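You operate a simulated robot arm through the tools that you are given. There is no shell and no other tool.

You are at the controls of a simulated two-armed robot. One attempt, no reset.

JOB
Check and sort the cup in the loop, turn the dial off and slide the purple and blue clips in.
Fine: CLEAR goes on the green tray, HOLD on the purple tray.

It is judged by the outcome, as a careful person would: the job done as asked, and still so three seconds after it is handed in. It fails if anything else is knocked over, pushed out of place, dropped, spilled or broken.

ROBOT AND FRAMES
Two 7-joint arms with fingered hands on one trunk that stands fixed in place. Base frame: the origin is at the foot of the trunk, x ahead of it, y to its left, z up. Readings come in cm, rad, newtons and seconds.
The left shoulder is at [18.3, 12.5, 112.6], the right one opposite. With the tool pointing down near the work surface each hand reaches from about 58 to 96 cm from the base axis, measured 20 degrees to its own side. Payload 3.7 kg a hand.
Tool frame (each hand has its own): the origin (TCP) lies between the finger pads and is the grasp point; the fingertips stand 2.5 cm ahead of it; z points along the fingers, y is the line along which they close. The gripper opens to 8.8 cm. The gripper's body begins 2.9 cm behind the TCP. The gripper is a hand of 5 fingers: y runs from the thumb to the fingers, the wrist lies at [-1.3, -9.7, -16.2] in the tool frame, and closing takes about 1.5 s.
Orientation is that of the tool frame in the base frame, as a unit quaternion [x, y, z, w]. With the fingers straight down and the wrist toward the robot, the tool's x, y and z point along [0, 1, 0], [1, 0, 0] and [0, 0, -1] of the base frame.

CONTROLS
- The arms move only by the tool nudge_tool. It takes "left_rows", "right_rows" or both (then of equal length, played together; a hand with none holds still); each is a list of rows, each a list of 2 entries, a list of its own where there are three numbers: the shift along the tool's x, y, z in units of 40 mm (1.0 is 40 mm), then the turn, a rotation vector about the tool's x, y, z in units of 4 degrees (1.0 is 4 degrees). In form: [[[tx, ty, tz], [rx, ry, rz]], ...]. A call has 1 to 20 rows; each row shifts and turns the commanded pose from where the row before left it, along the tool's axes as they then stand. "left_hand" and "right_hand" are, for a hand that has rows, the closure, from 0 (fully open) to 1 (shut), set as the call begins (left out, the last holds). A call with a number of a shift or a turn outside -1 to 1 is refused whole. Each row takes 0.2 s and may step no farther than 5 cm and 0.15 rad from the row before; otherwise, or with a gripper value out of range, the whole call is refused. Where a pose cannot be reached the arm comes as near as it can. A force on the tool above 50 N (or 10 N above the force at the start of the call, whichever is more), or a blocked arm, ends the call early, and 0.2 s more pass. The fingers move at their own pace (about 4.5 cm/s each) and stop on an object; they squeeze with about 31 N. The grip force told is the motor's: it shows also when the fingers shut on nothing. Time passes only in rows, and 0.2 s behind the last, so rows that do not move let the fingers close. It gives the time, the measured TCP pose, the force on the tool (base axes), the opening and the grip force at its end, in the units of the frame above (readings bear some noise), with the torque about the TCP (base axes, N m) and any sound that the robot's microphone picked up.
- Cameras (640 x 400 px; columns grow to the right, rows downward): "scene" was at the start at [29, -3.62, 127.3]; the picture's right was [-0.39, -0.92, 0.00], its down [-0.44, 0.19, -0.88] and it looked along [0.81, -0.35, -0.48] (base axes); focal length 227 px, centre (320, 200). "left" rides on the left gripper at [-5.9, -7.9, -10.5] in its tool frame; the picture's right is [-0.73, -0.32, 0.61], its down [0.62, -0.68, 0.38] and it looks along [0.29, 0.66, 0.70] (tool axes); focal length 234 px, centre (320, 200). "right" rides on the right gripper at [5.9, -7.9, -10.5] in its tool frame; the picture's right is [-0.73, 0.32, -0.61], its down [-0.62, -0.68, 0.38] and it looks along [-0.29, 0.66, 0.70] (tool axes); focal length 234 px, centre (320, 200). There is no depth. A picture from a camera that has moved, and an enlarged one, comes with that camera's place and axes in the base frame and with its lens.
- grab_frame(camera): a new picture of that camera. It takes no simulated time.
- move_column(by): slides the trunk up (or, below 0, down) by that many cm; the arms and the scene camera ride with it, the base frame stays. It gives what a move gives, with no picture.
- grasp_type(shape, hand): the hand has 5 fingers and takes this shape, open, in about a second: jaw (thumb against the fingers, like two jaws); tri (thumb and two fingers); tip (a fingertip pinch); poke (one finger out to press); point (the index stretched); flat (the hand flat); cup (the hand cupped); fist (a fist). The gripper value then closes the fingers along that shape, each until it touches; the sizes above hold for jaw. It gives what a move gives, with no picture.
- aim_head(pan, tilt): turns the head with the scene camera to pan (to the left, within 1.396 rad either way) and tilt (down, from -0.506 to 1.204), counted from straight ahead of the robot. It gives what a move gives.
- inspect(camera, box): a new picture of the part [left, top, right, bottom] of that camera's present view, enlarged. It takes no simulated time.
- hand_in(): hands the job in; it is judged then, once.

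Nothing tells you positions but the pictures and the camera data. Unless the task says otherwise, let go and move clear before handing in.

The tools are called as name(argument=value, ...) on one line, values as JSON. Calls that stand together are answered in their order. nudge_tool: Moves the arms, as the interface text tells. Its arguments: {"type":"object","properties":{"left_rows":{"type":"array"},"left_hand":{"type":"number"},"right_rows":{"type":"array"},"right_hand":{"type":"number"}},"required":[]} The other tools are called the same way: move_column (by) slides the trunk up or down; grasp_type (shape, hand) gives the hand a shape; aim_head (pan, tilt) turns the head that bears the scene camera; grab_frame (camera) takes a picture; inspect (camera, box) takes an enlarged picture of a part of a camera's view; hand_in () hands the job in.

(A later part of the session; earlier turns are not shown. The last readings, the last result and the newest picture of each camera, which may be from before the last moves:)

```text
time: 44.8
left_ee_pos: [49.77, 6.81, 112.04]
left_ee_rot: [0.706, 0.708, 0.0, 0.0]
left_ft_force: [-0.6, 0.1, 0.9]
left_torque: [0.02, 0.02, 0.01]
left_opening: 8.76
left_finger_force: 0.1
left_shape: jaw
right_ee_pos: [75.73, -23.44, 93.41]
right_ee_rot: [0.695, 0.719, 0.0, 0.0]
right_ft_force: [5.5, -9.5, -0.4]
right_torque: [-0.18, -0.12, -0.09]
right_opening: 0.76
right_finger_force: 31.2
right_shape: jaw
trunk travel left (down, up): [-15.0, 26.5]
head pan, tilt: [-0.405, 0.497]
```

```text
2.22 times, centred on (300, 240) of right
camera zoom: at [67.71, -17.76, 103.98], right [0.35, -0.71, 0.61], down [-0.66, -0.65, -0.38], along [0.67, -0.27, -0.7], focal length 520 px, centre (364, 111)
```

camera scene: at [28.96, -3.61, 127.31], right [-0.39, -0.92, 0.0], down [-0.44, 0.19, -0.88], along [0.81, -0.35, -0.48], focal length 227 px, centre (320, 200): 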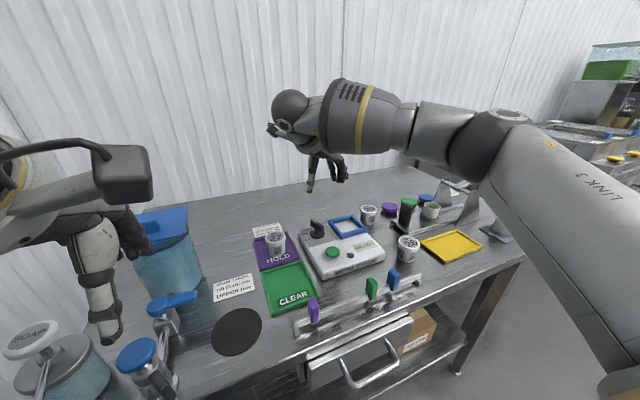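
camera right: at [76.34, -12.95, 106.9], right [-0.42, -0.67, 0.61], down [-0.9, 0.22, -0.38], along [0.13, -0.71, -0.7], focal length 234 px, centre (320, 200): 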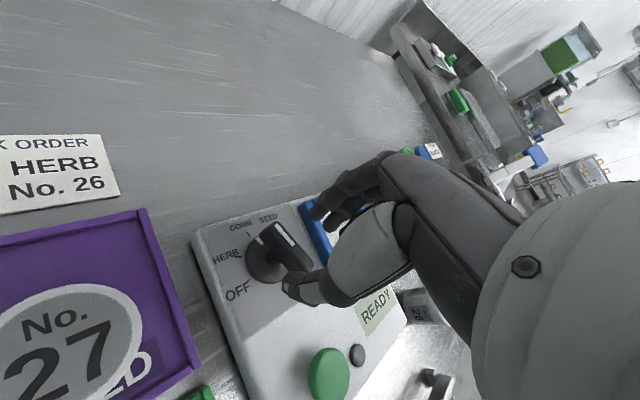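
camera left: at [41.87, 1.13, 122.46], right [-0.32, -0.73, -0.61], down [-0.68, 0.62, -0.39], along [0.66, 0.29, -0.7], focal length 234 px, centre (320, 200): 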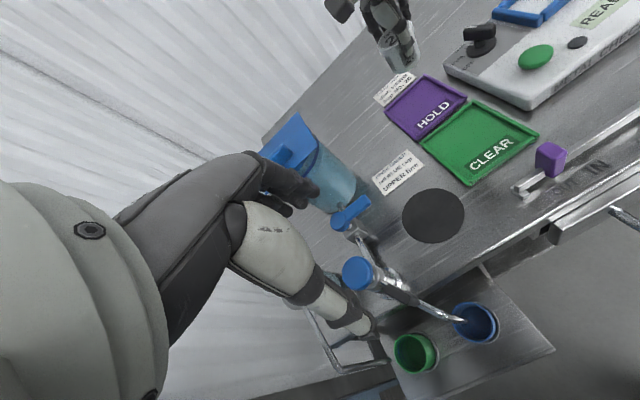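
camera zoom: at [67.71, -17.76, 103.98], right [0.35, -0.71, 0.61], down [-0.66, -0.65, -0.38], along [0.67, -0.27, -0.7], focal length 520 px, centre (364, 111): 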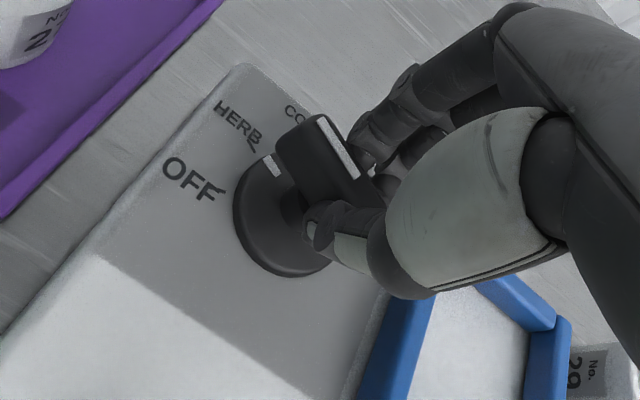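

The handle lags the hand a bit (about 69°, just past HERB) and there is side load from a small grip offset. I'll correct the position and continue turning with compensation.

nudge_tool(right_rows=[[[-0.035, 0.025, 0], [0, 0, 0]], [[-0.007, 0.009, 0], [0, 0, -1]], [[-0.007, 0.009, 0], [0, 0, -1]], [[-0.007, 0.009, 0], [0, 0, -1]], [[-0.007, 0.009, 0], [0, 0, -1]], [[0, 0, 0], [0, 0, 0]]])

inspect(camera="right", box=[180, 150, 420, 330])

inspect(camera="scene", box=[290, 190, 370, 254])

```text
time: 46.2
left_ee_pos: [49.74, 6.82, 112.07]
left_ee_rot: [0.706, 0.708, 0.001, 0.0]
left_ft_force: [0.0, 0.5, 0.2]
left_torque: [-0.02, 0.01, -0.01]
left_opening: 8.73
left_finger_force: 0.0
left_shape: jaw
right_ee_pos: [76.04, -23.61, 93.4]
right_ee_rot: [0.587, 0.809, 0.001, -0.001]
right_ft_force: [-1.3, -4.2, -2.4]
right_torque: [-0.07, -0.03, -0.04]
right_opening: 0.8
right_finger_force: 31.1
right_shape: jaw
trunk travel left (down, up): [-15.0, 26.5]
head pan, tilt: [-0.405, 0.497]
```

```text
2.22 times, centred on (300, 240) of right
camera zoom: at [66.68, -20.35, 103.98], right [0.53, -0.59, 0.61], down [-0.45, -0.8, -0.38], along [0.71, -0.07, -0.7], focal length 520 px, centre (364, 111)
```

zoom: 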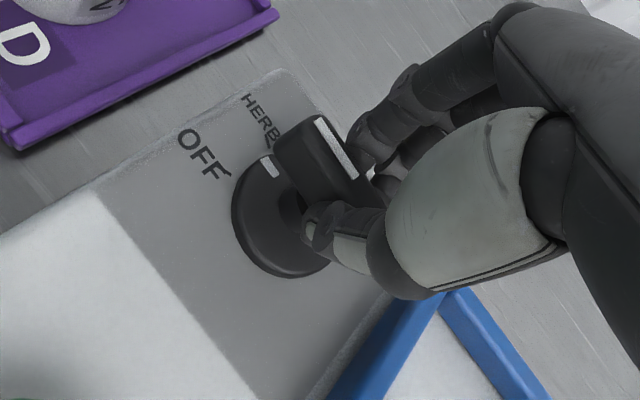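

```text
6.25 times, centred on (330, 222) of scene
camera zoom: at [29.0, -3.68, 127.29], right [-0.39, -0.92, 0.0], down [-0.44, 0.19, -0.88], along [0.81, -0.35, -0.48], focal length 1416 px, centre (258, 62)
```

zoom: 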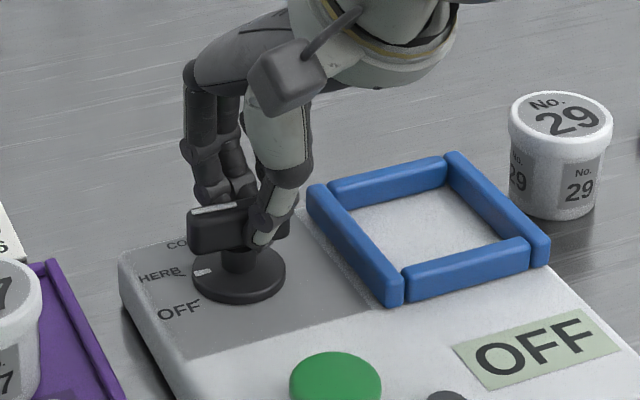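

The display shows OFF already but that also appeared between settings, so I'll turn on until the mark aligns with the OFF tick.

nudge_tool(right_rows=[[[-0.01, 0.004, 0], [0, 0, -1]], [[-0.007, 0.006, 0], [0, 0, -1]], [[-0.007, 0.006, 0], [0, 0, -1]], [[0, 0.006, 0], [0, 0, -0.7]], [[0, 0, 0], [0, 0, 0]]])

inspect(camera="right", box=[180, 150, 420, 330])

inspect(camera="scene", box=[290, 190, 370, 254])

inspect(camera="left", box=[420, 0, 560, 110])

```text
time: 47.4
left_ee_pos: [49.87, 6.65, 112.18]
left_ee_rot: [0.706, 0.708, 0.002, 0.0]
left_ft_force: [-0.8, 0.5, 0.0]
left_torque: [0.01, 0.03, 0.02]
left_opening: 8.77
left_finger_force: 0.0
left_shape: jaw
right_ee_pos: [75.12, -21.56, 92.95]
right_ee_rot: [0.49, 0.871, 0.006, -0.006]
right_ft_force: [29.3, -34.1, 19.3]
right_torque: [-0.67, -0.76, -0.41]
right_opening: 0.88
right_finger_force: 31.2
right_shape: jaw
right hand out of reach, approached as far as the arm can: row 3, 4
trunk travel left (down, up): [-15.0, 26.5]
head pan, tilt: [-0.405, 0.497]
```

```text
2.22 times, centred on (300, 240) of right
camera zoom: at [65.55, -20.69, 103.57], right [0.66, -0.46, 0.6], down [-0.26, -0.88, -0.4], along [0.71, 0.11, -0.7], focal length 520 px, centre (364, 111)
```

zoom: 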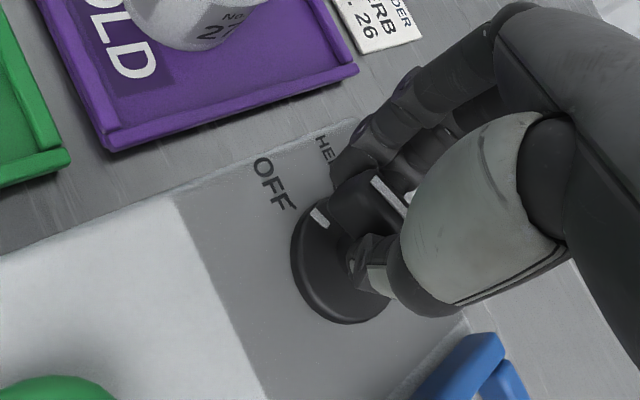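

```text
6.25 times, centred on (330, 222) of scene
camera zoom: at [29.07, -3.92, 127.3], right [-0.39, -0.92, 0.0], down [-0.44, 0.19, -0.88], along [0.81, -0.35, -0.48], focal length 1416 px, centre (258, 62)
```

zoom: 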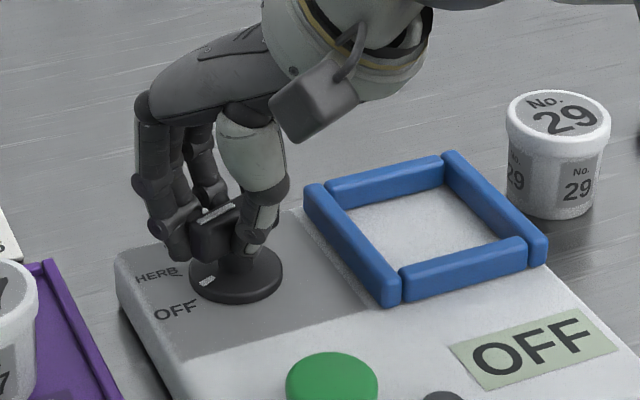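

```text
3.64 times, centred on (490, 55) of left
camera zoom: at [41.96, 0.84, 122.46], right [-0.32, -0.73, -0.61], down [-0.68, 0.62, -0.38], along [0.66, 0.29, -0.69], focal length 852 px, centre (-298, 727)
```

zoom: 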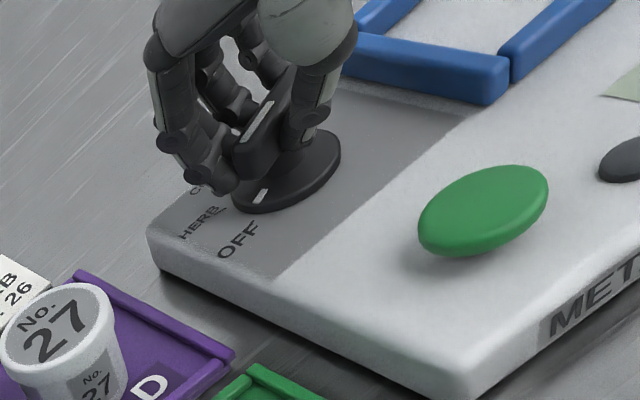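

The arm ran out of reach at this yaw and is loading the knob (about 45 N); the tester itself looks unmoved. I'll immediately unload by easing back toward +x/-y and up a little.

nudge_tool(right_rows=[[[-0.1, 0.02, -0.04], [0, 0, 0]], [[-0.1, 0.02, -0.04], [0, 0, 0]], [[0, 0, 0], [0, 0, 0]]])

```text
time: 48.2
left_ee_pos: [49.79, 6.8, 111.87]
left_ee_rot: [0.707, 0.708, 0.0, 0.001]
left_ft_force: [-0.3, 0.7, -0.6]
left_torque: [0.01, 0.03, 0.02]
left_opening: 8.79
left_finger_force: 0.0
left_shape: jaw
right_ee_pos: [74.35, -21.47, 92.59]
right_ee_rot: [0.481, 0.877, 0.0, -0.004]
right_ft_force: [14.2, -1.7, 0.3]
right_torque: [-0.06, -0.27, 0.15]
right_opening: 0.67
right_finger_force: 31.2
right_shape: jaw
right hand out of reach, approached as far as the arm can: row 1, 2
trunk travel left (down, up): [-15.0, 26.5]
head pan, tilt: [-0.405, 0.497]
```

Load dropped to 14 N but the arm is still at its limit. I'll look before the next step.

inspect(camera="scene", box=[290, 190, 370, 254])

inspect(camera="left", box=[420, 0, 560, 110])

inspect(camera="right", box=[180, 150, 420, 330])

grab_frame(camera="scene")

```text
6.25 times, centred on (330, 222) of scene
camera zoom: at [29.16, -3.64, 127.24], right [-0.39, -0.92, 0.0], down [-0.44, 0.19, -0.88], along [0.81, -0.35, -0.48], focal length 1416 px, centre (258, 62)
```

zoom: 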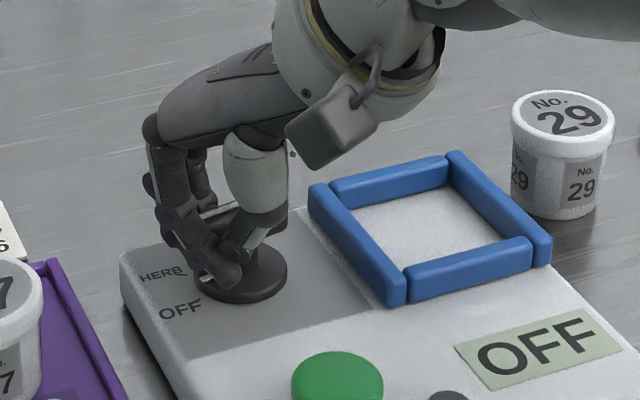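

```text
3.64 times, centred on (490, 55) of left
camera zoom: at [42.05, 1.11, 122.35], right [-0.32, -0.73, -0.61], down [-0.68, 0.62, -0.38], along [0.66, 0.29, -0.7], focal length 852 px, centre (-298, 727)
```

zoom: 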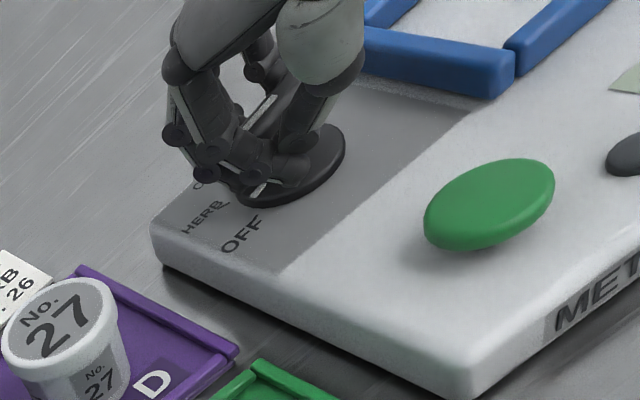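

```text
2.22 times, centred on (300, 240) of right
camera zoom: at [64.59, -20.58, 103.1], right [0.67, -0.44, 0.6], down [-0.24, -0.89, -0.39], along [0.71, 0.11, -0.7], focal length 520 px, centre (364, 111)
```

zoom: 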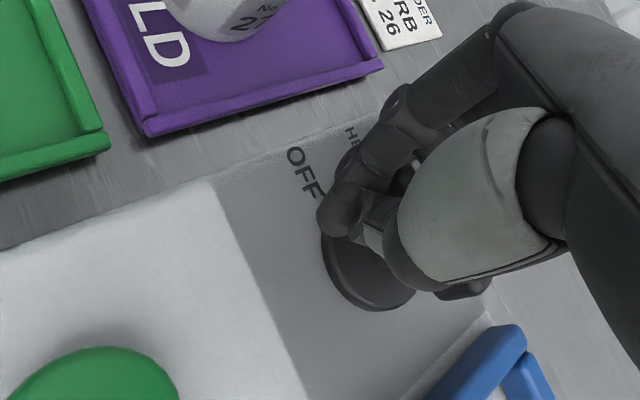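

```text
taken
camera scene: at [29.16, -3.64, 127.24], right [-0.39, -0.92, 0.0], down [-0.44, 0.19, -0.88], along [0.81, -0.35, -0.48], focal length 227 px, centre (320, 200)
```

scene: 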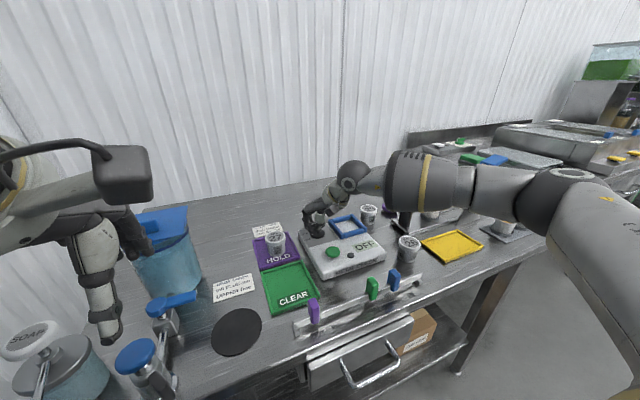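

The hand has slid toward the handle's end. I'll open the fingers partway in place to release the knob without moving.

nudge_tool(right_rows=[[[0, 0, 0], [0, 0, 0]], [[0, 0, 0], [0, 0, 0]], [[0, 0, 0], [0, 0, 0]], [[0, 0, 0], [0, 0, 0]]], right_hand=0.55)

inspect(camera="scene", box=[290, 190, 370, 254])

inspect(camera="left", box=[420, 0, 560, 110])

inspect(camera="right", box=[180, 150, 420, 330])

```text
time: 49.2
left_ee_pos: [49.65, 6.99, 112.03]
left_ee_rot: [0.707, 0.708, 0.0, 0.001]
left_ft_force: [0.6, 0.0, 0.5]
left_torque: [0.0, 0.04, 0.02]
left_opening: 8.79
left_finger_force: 0.1
left_shape: jaw
right_ee_pos: [74.24, -21.43, 92.84]
right_ee_rot: [0.483, 0.876, 0.002, -0.002]
right_ft_force: [-1.2, 0.0, -0.4]
right_torque: [0.01, -0.01, -0.03]
right_opening: 3.91
right_finger_force: 0.1
right_shape: jaw
trunk travel left (down, up): [-15.0, 26.5]
head pan, tilt: [-0.405, 0.497]
```

```text
6.25 times, centred on (330, 222) of scene
camera zoom: at [28.99, -3.62, 127.3], right [-0.39, -0.92, 0.0], down [-0.44, 0.19, -0.88], along [0.81, -0.35, -0.48], focal length 1416 px, centre (258, 62)
```

zoom: 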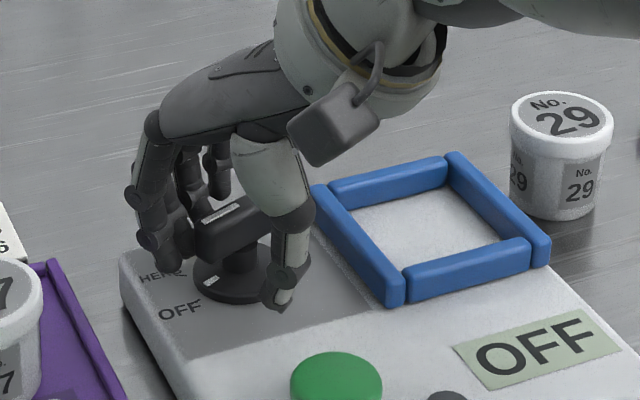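

```text
3.64 times, centred on (490, 55) of left
camera zoom: at [41.89, 1.13, 122.44], right [-0.32, -0.73, -0.61], down [-0.68, 0.62, -0.39], along [0.66, 0.29, -0.7], focal length 852 px, centre (-298, 727)
```

zoom: 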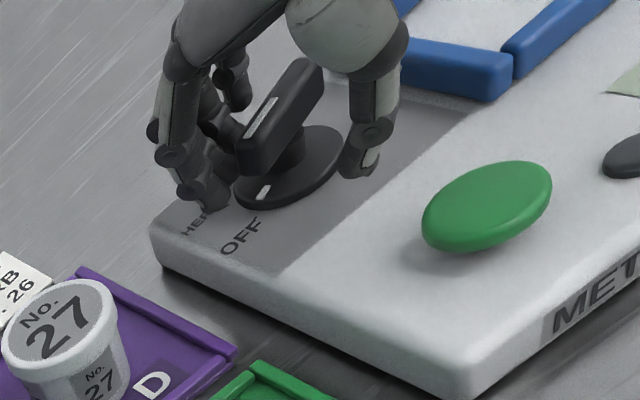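

```text
2.22 times, centred on (300, 240) of right
camera zoom: at [64.49, -20.65, 103.28], right [0.66, -0.44, 0.6], down [-0.24, -0.89, -0.39], along [0.71, 0.11, -0.7], focal length 520 px, centre (364, 111)
```

zoom: 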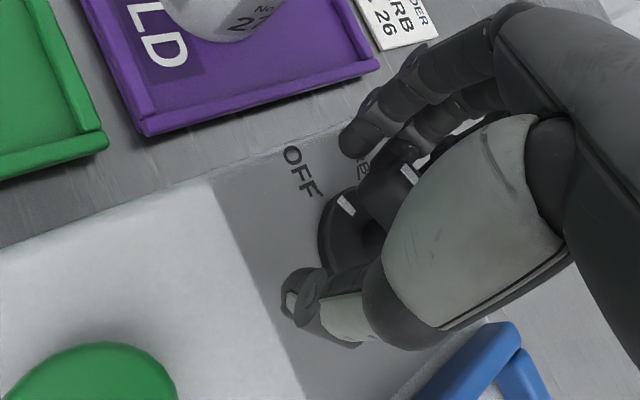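

Released without load, and the tester is still in place. I'll lift straight up and inspect the dial.

nudge_tool(right_rows=[[[0, 0, -0.1], [0, 0, 0]], [[0, 0, -0.2], [0, 0, 0]], [[0, 0, -0.3], [0, 0, 0]], [[0, 0, -0.4], [0, 0, 0]], [[0, 0, -0.5], [0, 0, 0]], [[0, 0, -0.6], [0, 0, 0]], [[0, 0, 0], [0, 0, 0]]])

inspect(camera="scene", box=[290, 190, 370, 254])

inspect(camera="right", box=[180, 150, 420, 330])

```text
time: 50.8
left_ee_pos: [49.63, 6.93, 112.11]
left_ee_rot: [0.707, 0.707, 0.0, 0.001]
left_ft_force: [-0.1, -0.4, -0.3]
left_torque: [-0.02, -0.03, -0.03]
left_opening: 8.79
left_finger_force: 0.1
left_shape: jaw
right_ee_pos: [73.51, -22.13, 95.67]
right_ee_rot: [0.483, 0.875, 0.001, 0.002]
right_ft_force: [0.2, -0.7, -0.2]
right_torque: [0.03, 0.0, 0.02]
right_opening: 3.94
right_finger_force: 0.1
right_shape: jaw
right hand out of reach, approached as far as the arm can: row 3, 4, 5, 6
trunk travel left (down, up): [-15.0, 26.5]
head pan, tilt: [-0.405, 0.497]
```

```text
6.25 times, centred on (330, 222) of scene
camera zoom: at [28.98, -3.64, 127.3], right [-0.39, -0.92, 0.0], down [-0.44, 0.19, -0.88], along [0.81, -0.35, -0.48], focal length 1416 px, centre (258, 62)
```

zoom: 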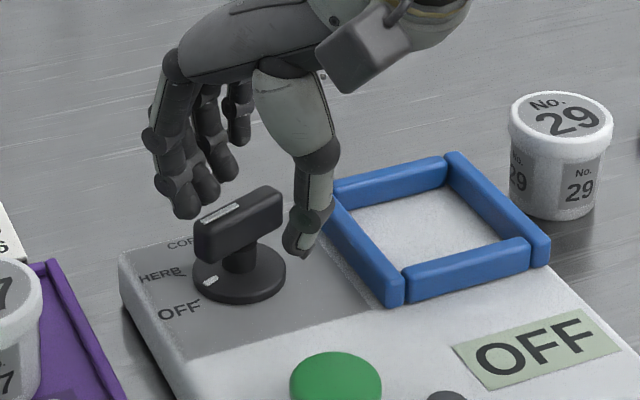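

```text
2.22 times, centred on (300, 240) of right
camera zoom: at [63.68, -21.23, 106.29], right [0.66, -0.44, 0.61], down [-0.24, -0.89, -0.38], along [0.71, 0.1, -0.69], focal length 520 px, centre (364, 111)
```

zoom: 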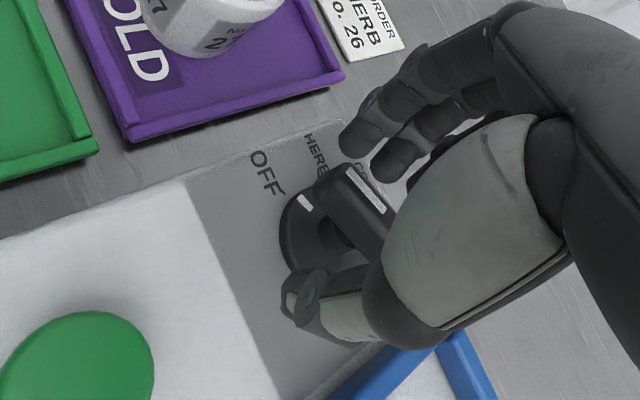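

The display shows OFF and the handle seems at the OFF mark. I'll rotate the hand back to a comfortable yaw while rising, then view the dial closely.

nudge_tool(right_rows=[[[0, 0, -0.1], [0, 0, 0.5]], [[0, 0, -0.15], [0, 0, 0.5]], [[0, 0, -0.2], [0, 0, 1]], [[0, 0, -0.3], [0, 0, 1]], [[0, 0, -0.4], [0, 0, 1]], [[0, 0, -0.4], [0, 0, 1]], [[0, 0, -0.4], [0, 0, 1]], [[0, 0, -0.4], [0, 0, 1]], [[0, 0, 0], [0, 0, 1]], [[0, 0, 0], [0, 0, 0]]])

inspect(camera="scene", box=[290, 190, 370, 254])

grab_frame(camera="right")

inspect(camera="left", box=[445, 10, 525, 70])

```text
time: 53.0
left_ee_pos: [49.65, 6.97, 112.03]
left_ee_rot: [0.707, 0.708, 0.0, 0.0]
left_ft_force: [-0.8, -0.7, 0.4]
left_torque: [-0.01, 0.01, -0.02]
left_opening: 8.75
left_finger_force: 0.1
left_shape: jaw
right_ee_pos: [73.42, -21.91, 105.23]
right_ee_rot: [0.702, 0.712, 0.0, 0.0]
right_ft_force: [-0.5, 0.6, -0.1]
right_torque: [0.01, 0.02, -0.01]
right_opening: 3.94
right_finger_force: 0.0
right_shape: jaw
trunk travel left (down, up): [-15.0, 26.5]
head pan, tilt: [-0.405, 0.497]
```

```text
6.25 times, centred on (330, 222) of scene
camera zoom: at [28.99, -3.62, 127.3], right [-0.39, -0.92, 0.0], down [-0.44, 0.19, -0.88], along [0.81, -0.35, -0.48], focal length 1416 px, centre (258, 62)
```

zoom: 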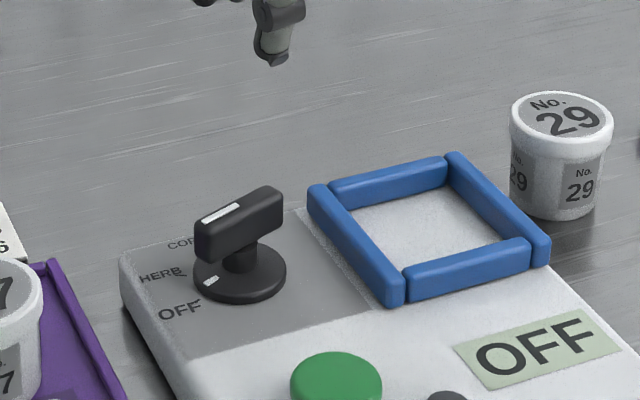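

```text
taken
camera right: at [65.53, -16.18, 115.74], right [0.33, -0.72, 0.61], down [-0.67, -0.63, -0.38], along [0.66, -0.28, -0.7], focal length 234 px, centre (320, 200)
```

right: 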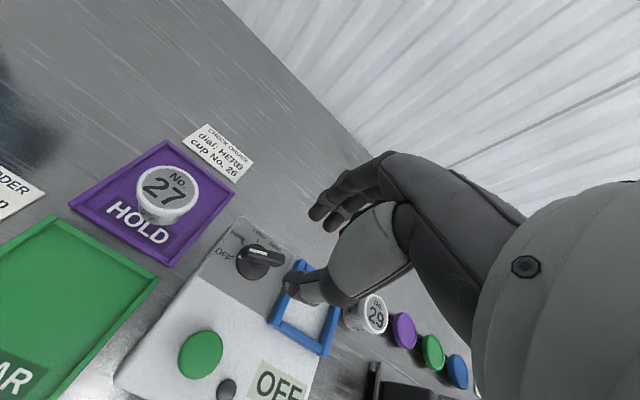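

```text
6.67 times, centred on (485, 40) of left
camera zoom: at [41.89, 1.13, 122.43], right [-0.32, -0.73, -0.61], down [-0.68, 0.62, -0.38], along [0.66, 0.29, -0.7], focal length 1561 px, centre (-780, 1267)
```

zoom: 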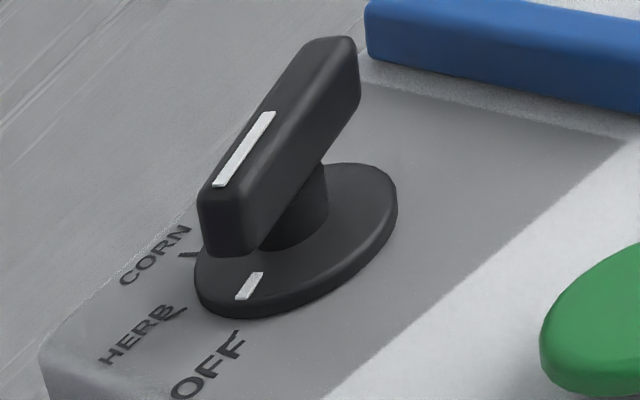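

The tester hasn't moved, and the disc's mark lies near the OFF tick. I'll zoom in to judge whether it's fully at OFF.

inspect(camera="right", box=[205, 215, 305, 295])

inspect(camera="scene", box=[305, 210, 345, 242])

```text
5.00 times, centred on (255, 255) of right
camera zoom: at [65.53, -16.18, 115.74], right [0.33, -0.72, 0.61], down [-0.67, -0.63, -0.38], along [0.66, -0.28, -0.7], focal length 1171 px, centre (645, -75)
```

zoom: 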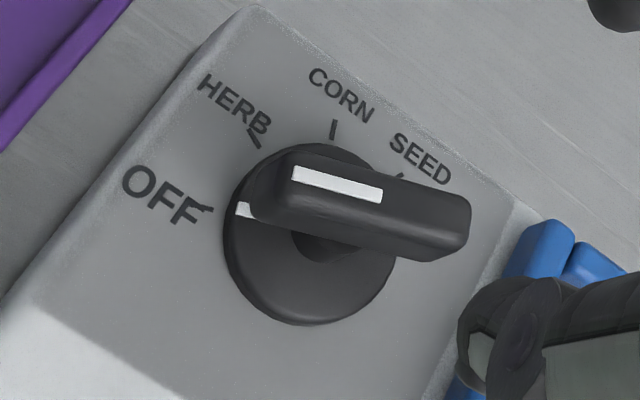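

```text
12.50 times, centred on (325, 226) of scene
camera zoom: at [28.99, -3.62, 127.3], right [-0.39, -0.92, 0.0], down [-0.44, 0.19, -0.88], along [0.81, -0.35, -0.48], focal length 2832 px, centre (258, -125)
```

zoom: 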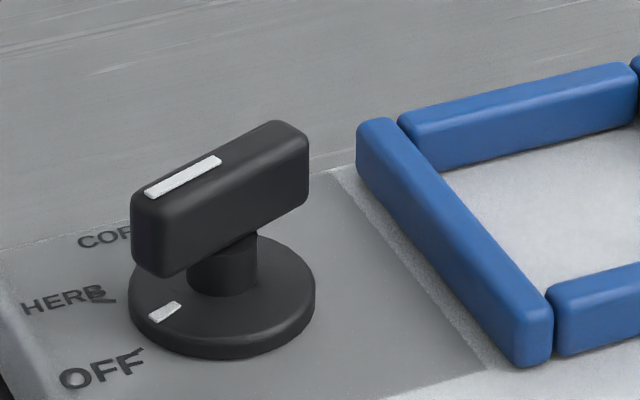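

The dial reads OFF, with its mark lined up with the OFF tick within a few degrees, and the tester is where it was. Next the clips: I'll carry the right hand over the blue clip (about 54, -31) at height and look.

nudge_tool(right_rows=[[[-0.3, -0.6, 0], [0, 0, 0]], [[-0.3, -0.7, 0], [0, 0, 0]], [[-0.3, -0.7, 0], [0, 0, 0]], [[-0.3, -0.7, 0], [0, 0, 0]], [[-0.3, -0.7, 0], [0, 0, 0]], [[-0.3, -0.7, 0], [0, 0, 0]], [[-0.3, -0.5, 0], [0, 0, 0]], [[-0.2, -0.3, 0], [0, 0, 0]], [[0, 0, 0], [0, 0, 0]]])

grab_frame(camera="right")

grab_frame(camera="scene")

```text
time: 55.0
left_ee_pos: [49.77, 6.94, 112.08]
left_ee_rot: [0.707, 0.708, 0.0, 0.001]
left_ft_force: [0.6, -0.2, 0.6]
left_torque: [0.02, 0.0, 0.01]
left_opening: 8.78
left_finger_force: 0.1
left_shape: jaw
right_ee_pos: [53.85, -31.49, 105.11]
right_ee_rot: [0.702, 0.713, -0.001, -0.001]
right_ft_force: [0.2, -0.3, -0.3]
right_torque: [0.02, 0.02, -0.02]
right_opening: 3.96
right_finger_force: 0.1
right_shape: jaw
trunk travel left (down, up): [-15.0, 26.5]
head pan, tilt: [-0.405, 0.497]
```

```text
taken
camera right: at [45.96, -25.63, 115.69], right [0.33, -0.72, 0.61], down [-0.67, -0.63, -0.38], along [0.66, -0.28, -0.7], focal length 234 px, centre (320, 200)
```

right: 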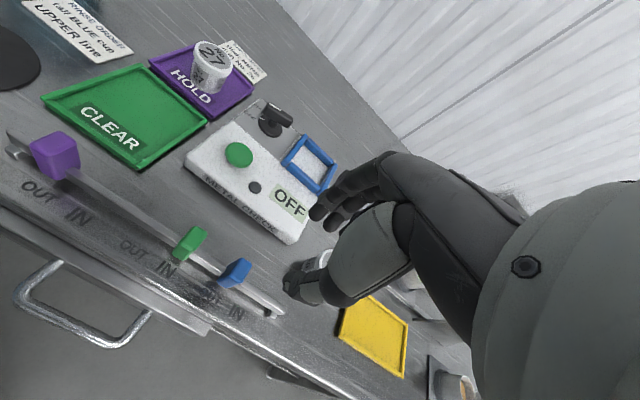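

```text
taken
camera scene: at [29.0, -3.61, 127.29], right [-0.39, -0.92, 0.0], down [-0.44, 0.19, -0.88], along [0.81, -0.35, -0.48], focal length 227 px, centre (320, 200)
```

scene: 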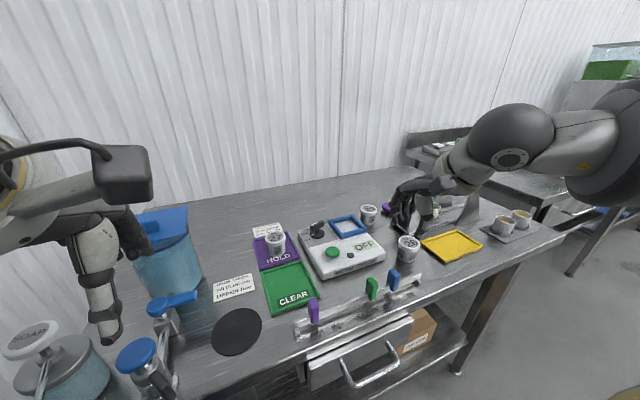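

I'll zoom in on the clips and labels from this closer camera to measure positions.

inspect(camera="right", box=[110, 200, 310, 340])

inspect(camera="right", box=[0, 110, 120, 240])

inspect(camera="scene", box=[290, 250, 440, 350])

```text
2.86 times, centred on (210, 270) of right
camera zoom: at [45.96, -25.63, 115.69], right [0.33, -0.72, 0.61], down [-0.67, -0.63, -0.38], along [0.66, -0.28, -0.7], focal length 669 px, centre (634, 0)
```

zoom: 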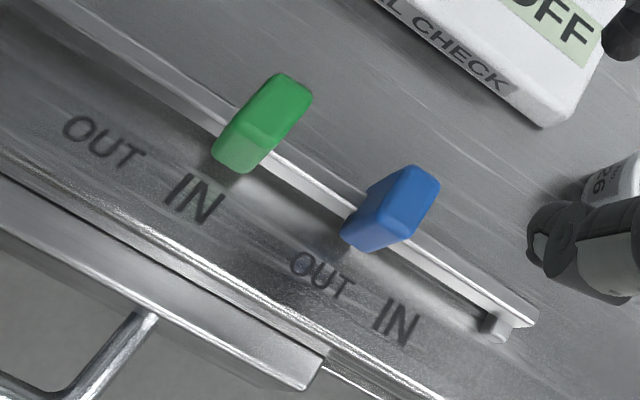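

```text
3.08 times, centred on (60, 175) of right
camera zoom: at [45.96, -25.63, 115.69], right [0.33, -0.72, 0.61], down [-0.67, -0.63, -0.38], along [0.66, -0.28, -0.7], focal length 720 px, centre (1120, 277)
```

zoom: 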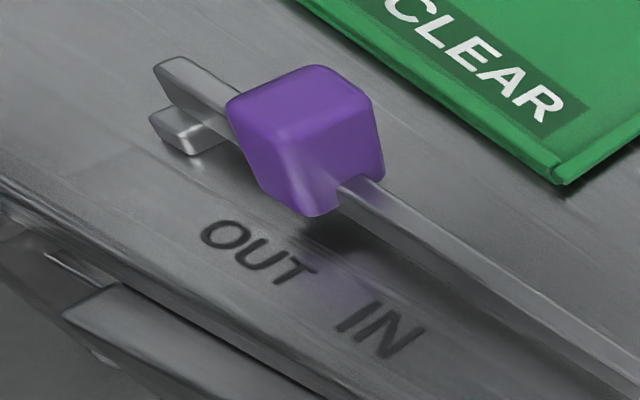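

```text
4.00 times, centred on (365, 300) of scene
camera zoom: at [29.0, -3.61, 127.29], right [-0.39, -0.92, 0.0], down [-0.44, 0.19, -0.88], along [0.81, -0.35, -0.48], focal length 906 px, centre (140, -200)
```

zoom: 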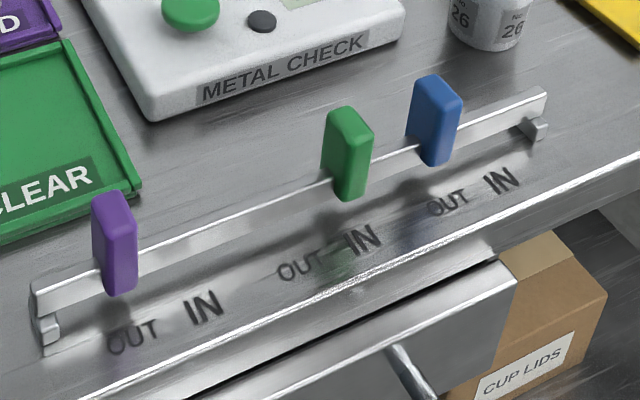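

The clips are about 2 cm (x) by 1.3 cm (y), tops near z 91.7; blue is near (54.4, -31.3), green sits at its IN label near y -25.8. I'll lower over the blue clip to just above it and check.

nudge_tool(right_rows=[[[0.05, 0.14, 0.3], [0, 0, 0]], [[0, 0, 0.5], [0, 0, 0]], [[0, 0, 0.6], [0, 0, 0]], [[0, 0, 0.5], [0, 0, 0]], [[0, 0, 0.35], [0, 0, 0]], [[0, 0, 0], [0, 0, 0]]])

grab_frame(camera="right")

inspect(camera="scene", box=[340, 220, 460, 320])

```text
time: 56.4
left_ee_pos: [49.66, 6.99, 112.06]
left_ee_rot: [0.706, 0.708, 0.0, 0.001]
left_ft_force: [0.1, -0.6, 0.4]
left_torque: [0.03, 0.01, -0.02]
left_opening: 8.77
left_finger_force: 0.1
left_shape: jaw
right_ee_pos: [54.61, -31.29, 96.29]
right_ee_rot: [0.701, 0.713, -0.001, 0.0]
right_ft_force: [0.1, -0.3, -0.8]
right_torque: [-0.02, 0.01, -0.01]
right_opening: 3.95
right_finger_force: 0.0
right_shape: jaw
trunk travel left (down, up): [-15.0, 26.5]
head pan, tilt: [-0.405, 0.497]
```

```text
taken
camera right: at [46.62, -25.41, 106.78], right [0.33, -0.72, 0.61], down [-0.67, -0.63, -0.38], along [0.66, -0.28, -0.7], focal length 234 px, centre (320, 200)
```

right: 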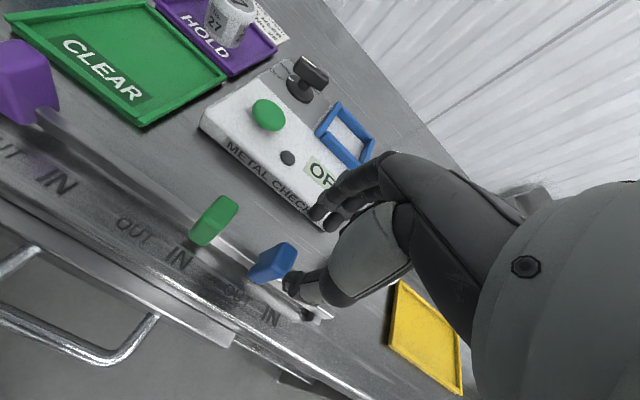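

```text
4.00 times, centred on (400, 270) of scene
camera zoom: at [28.98, -3.62, 127.3], right [-0.39, -0.92, 0.0], down [-0.44, 0.19, -0.88], along [0.81, -0.35, -0.48], focal length 906 px, centre (0, -80)
```

zoom: 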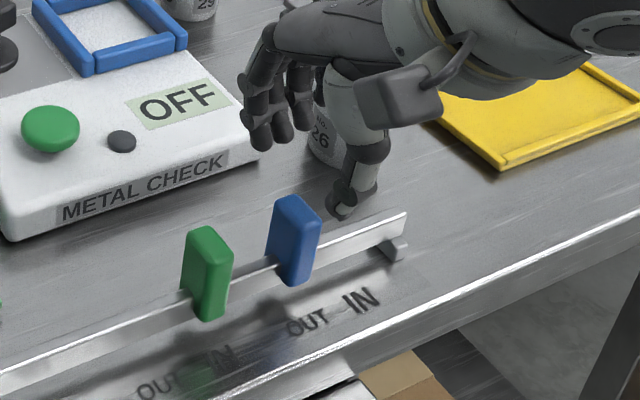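

Let me zoom on the blue clip from the hand camera to refine its position and height.

inspect(camera="right", box=[170, 180, 340, 330])

inspect(camera="scene", box=[380, 260, 440, 310])

```text
2.67 times, centred on (255, 255) of right
camera zoom: at [46.62, -25.41, 106.78], right [0.33, -0.72, 0.61], down [-0.67, -0.63, -0.38], along [0.66, -0.28, -0.7], focal length 624 px, centre (493, 53)
```

zoom: 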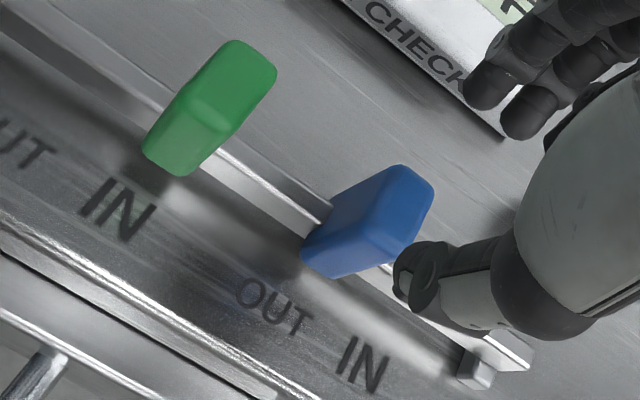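

```text
8.00 times, centred on (410, 285) of scene
camera zoom: at [28.98, -3.62, 127.3], right [-0.39, -0.92, 0.0], down [-0.44, 0.19, -0.88], along [0.81, -0.35, -0.48], focal length 1813 px, centre (-400, -480)
```

zoom: 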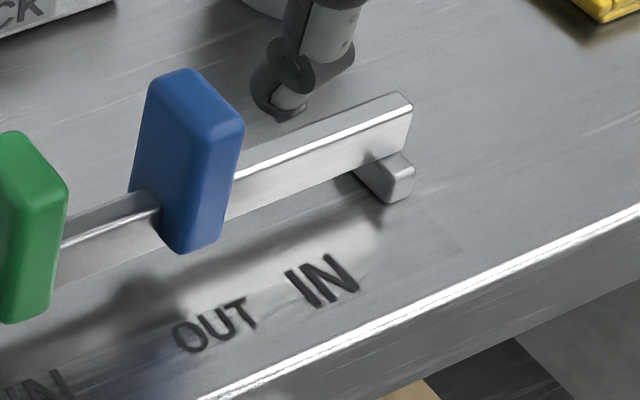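

Refined: blue clip is at about (54.05, -31.05) with top at z 92.0, rail top near 88.9; IN positions are about 3.5 cm further toward -y. I'll centre on it and lower so the tips straddle it above the rail.

nudge_tool(right_rows=[[[0.06, -0.14, 0], [0, 0, 0]], [[0, 0, 0.3], [0, 0, 0]], [[0, 0, 0.3], [0, 0, 0]], [[0, 0, 0.25], [0, 0, 0]], [[0, 0, 0.2], [0, 0, 0]], [[0, 0, 0], [0, 0, 0]]])

inspect(camera="right", box=[170, 180, 410, 340])

inspect(camera="scene", box=[360, 230, 460, 310])

```text
time: 57.8
left_ee_pos: [49.69, 6.88, 112.07]
left_ee_rot: [0.706, 0.708, 0.0, 0.001]
left_ft_force: [0.5, 0.7, 0.0]
left_torque: [0.01, 0.02, -0.02]
left_opening: 8.78
left_finger_force: 0.1
left_shape: jaw
right_ee_pos: [54.05, -31.02, 92.23]
right_ee_rot: [0.702, 0.712, 0.0, 0.0]
right_ft_force: [0.3, -0.8, -0.8]
right_torque: [0.0, -0.01, 0.0]
right_opening: 3.96
right_finger_force: 0.1
right_shape: jaw
trunk travel left (down, up): [-15.0, 26.5]
head pan, tilt: [-0.405, 0.497]
```

```text
2.50 times, centred on (290, 260) of right
camera zoom: at [46.08, -25.19, 102.66], right [0.33, -0.72, 0.61], down [-0.67, -0.63, -0.38], along [0.66, -0.28, -0.7], focal length 585 px, centre (395, 50)
```

zoom: 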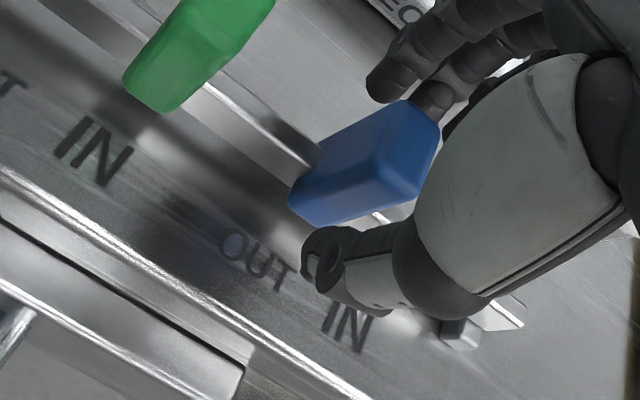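

```text
5.00 times, centred on (410, 270) of scene
camera zoom: at [28.99, -3.62, 127.3], right [-0.39, -0.92, 0.0], down [-0.44, 0.19, -0.88], along [0.81, -0.35, -0.48], focal length 1133 px, centre (-130, -150)
```

zoom: 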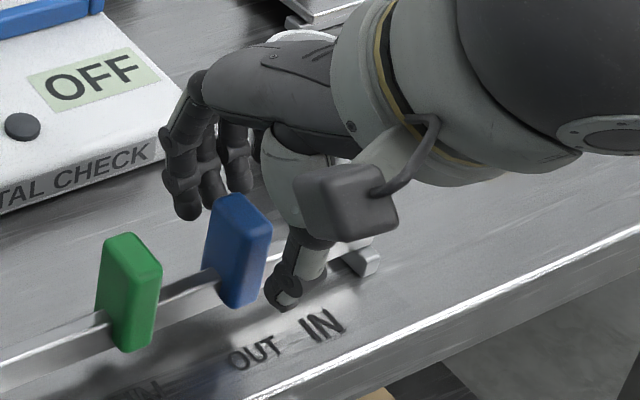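

The thumb and fingers straddle the blue clip. Closing on it now.

nudge_tool(right_rows=[[[0, 0, 0], [0, 0, 0]], [[0, 0, 0], [0, 0, 0]], [[0, 0, 0], [0, 0, 0]], [[0, 0, 0], [0, 0, 0]], [[0, 0, 0], [0, 0, 0]]], right_hand=1.0)

inspect(camera="right", box=[170, 180, 410, 340])

inspect(camera="scene", box=[360, 230, 460, 310])

```text
time: 59.0
left_ee_pos: [49.65, 6.88, 112.03]
left_ee_rot: [0.706, 0.708, 0.0, 0.001]
left_ft_force: [-1.0, -0.7, 0.6]
left_torque: [-0.01, -0.01, -0.01]
left_opening: 8.76
left_finger_force: 0.2
left_shape: jaw
right_ee_pos: [53.93, -31.09, 92.11]
right_ee_rot: [0.702, 0.712, -0.001, -0.001]
right_ft_force: [-4.8, -2.4, -1.4]
right_torque: [-0.04, 0.06, 0.0]
right_opening: 1.87
right_finger_force: 31.0
right_shape: jaw
trunk travel left (down, up): [-15.0, 26.5]
head pan, tilt: [-0.405, 0.497]
```

```text
2.50 times, centred on (290, 260) of right
camera zoom: at [46.03, -25.22, 102.64], right [0.33, -0.72, 0.61], down [-0.67, -0.63, -0.38], along [0.66, -0.28, -0.7], focal length 585 px, centre (395, 50)
```

zoom: 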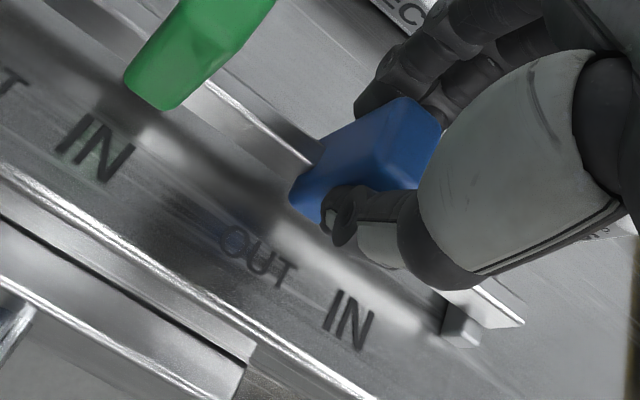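

```text
5.00 times, centred on (410, 270) of scene
camera zoom: at [28.95, -3.65, 127.3], right [-0.39, -0.92, 0.0], down [-0.44, 0.19, -0.88], along [0.81, -0.35, -0.48], focal length 1133 px, centre (-130, -150)
```

zoom: 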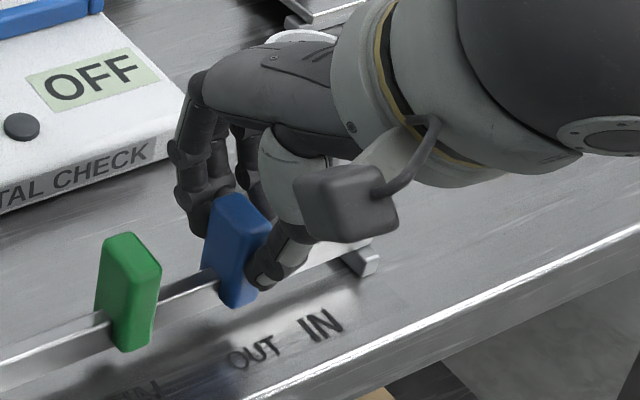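

Blue clip gripped. I'll slide it toward IN (-y) gently, first 1.6 cm, checking force.

nudge_tool(right_rows=[[[-0.1, 0, 0], [0, 0, 0]], [[-0.1, 0, 0], [0, 0, 0]], [[-0.1, 0, 0], [0, 0, 0]], [[-0.1, 0, 0], [0, 0, 0]], [[0, 0, 0], [0, 0, 0]]])

inspect(camera="scene", box=[360, 230, 460, 310])

```text
time: 60.2
left_ee_pos: [49.63, 6.91, 112.01]
left_ee_rot: [0.706, 0.708, 0.0, 0.001]
left_ft_force: [-0.1, 0.0, -1.2]
left_torque: [0.04, -0.02, -0.04]
left_opening: 8.76
left_finger_force: 0.1
left_shape: jaw
right_ee_pos: [53.96, -32.62, 91.95]
right_ee_rot: [0.703, 0.711, 0.0, -0.001]
right_ft_force: [-4.2, 0.8, 2.8]
right_torque: [0.03, 0.07, -0.03]
right_opening: 1.88
right_finger_force: 30.8
right_shape: jaw
trunk travel left (down, up): [-15.0, 26.5]
head pan, tilt: [-0.405, 0.497]
```

```text
5.00 times, centred on (410, 270) of scene
camera zoom: at [28.92, -3.6, 127.32], right [-0.39, -0.92, 0.0], down [-0.44, 0.19, -0.88], along [0.81, -0.35, -0.48], focal length 1133 px, centre (-130, -150)
```

zoom: 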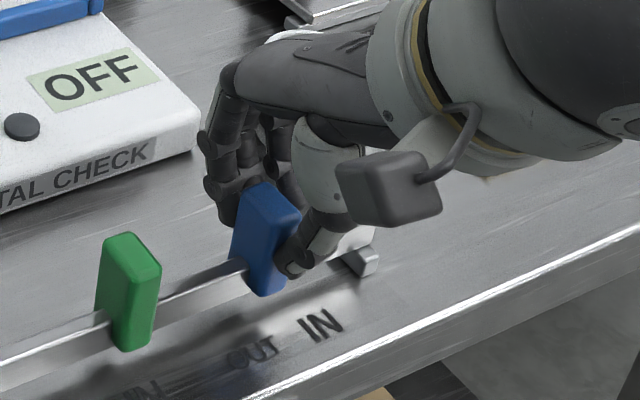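

It slides freely. Continuing about 1.8 cm more.

nudge_tool(right_rows=[[[-0.1, 0, 0], [0, 0, 0]], [[-0.1, 0, 0], [0, 0, 0]], [[-0.1, 0, 0], [0, 0, 0]], [[-0.1, 0, 0], [0, 0, 0]], [[-0.05, 0, 0], [0, 0, 0]], [[0, 0, 0], [0, 0, 0]]])

inspect(camera="scene", box=[290, 240, 440, 350])

inspect(camera="right", box=[150, 160, 410, 340])

```text
time: 61.6
left_ee_pos: [49.53, 6.95, 112.07]
left_ee_rot: [0.707, 0.707, 0.0, 0.001]
left_ft_force: [0.5, 0.2, -0.3]
left_torque: [-0.02, 0.05, 0.02]
left_opening: 8.77
left_finger_force: 0.0
left_shape: jaw
right_ee_pos: [53.96, -34.37, 91.99]
right_ee_rot: [0.702, 0.712, 0.0, 0.0]
right_ft_force: [-5.0, 0.7, 1.1]
right_torque: [0.04, 0.07, -0.05]
right_opening: 1.89
right_finger_force: 30.5
right_shape: jaw
trunk travel left (down, up): [-15.0, 26.5]
head pan, tilt: [-0.405, 0.497]
```

```text
3.64 times, centred on (365, 295) of scene
camera zoom: at [28.93, -3.61, 127.31], right [-0.39, -0.92, 0.0], down [-0.44, 0.19, -0.88], along [0.81, -0.35, -0.48], focal length 824 px, centre (156, -146)
```

zoom: 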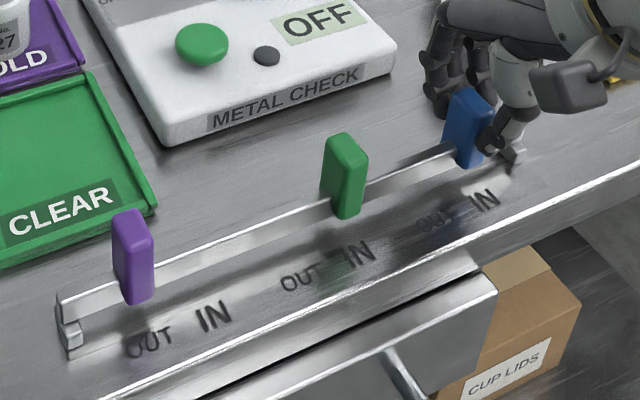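

```text
2.22 times, centred on (280, 250) of right
camera zoom: at [46.02, -28.58, 102.61], right [0.33, -0.72, 0.61], down [-0.67, -0.63, -0.38], along [0.66, -0.28, -0.7], focal length 520 px, centre (409, 89)
```

zoom: 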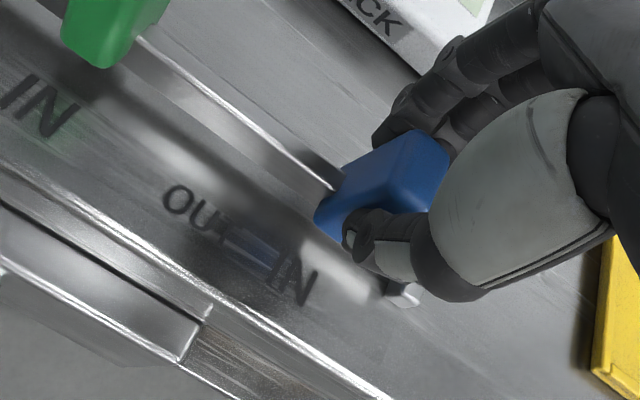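

Blue is nearly level with IN the way green is; by measurement it may want 2–3 mm more. I'll ease on in small steps, watching for a stop.

nudge_tool(right_rows=[[[-0.04, 0, 0], [0, 0, 0]], [[-0.03, 0, 0], [0, 0, 0]], [[0, 0, 0], [0, 0, 0]]])

inspect(camera="scene", box=[360, 230, 460, 310])

```text
time: 62.4
left_ee_pos: [49.71, 6.94, 112.16]
left_ee_rot: [0.706, 0.708, 0.0, 0.001]
left_ft_force: [-0.2, 0.6, 0.2]
left_torque: [-0.02, 0.02, 0.01]
left_opening: 8.78
left_finger_force: 0.0
left_shape: jaw
right_ee_pos: [53.85, -34.67, 92.07]
right_ee_rot: [0.702, 0.712, 0.0, 0.0]
right_ft_force: [-6.1, 0.4, 0.0]
right_torque: [0.01, 0.08, -0.02]
right_opening: 1.89
right_finger_force: 31.0
right_shape: jaw
trunk travel left (down, up): [-15.0, 26.5]
head pan, tilt: [-0.405, 0.497]
```

```text
5.00 times, centred on (410, 270) of scene
camera zoom: at [28.93, -3.61, 127.31], right [-0.39, -0.92, 0.0], down [-0.44, 0.19, -0.88], along [0.81, -0.35, -0.48], focal length 1133 px, centre (-130, -150)
```

zoom: 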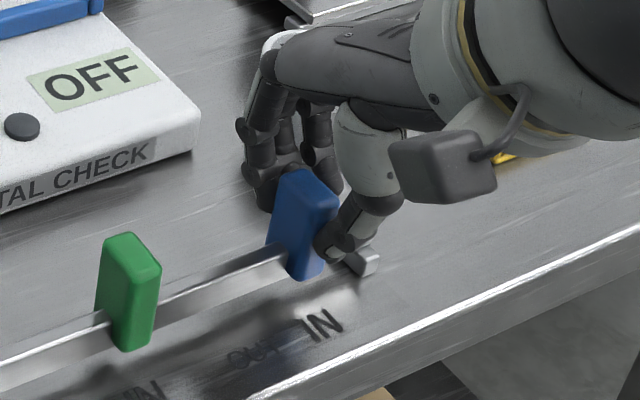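

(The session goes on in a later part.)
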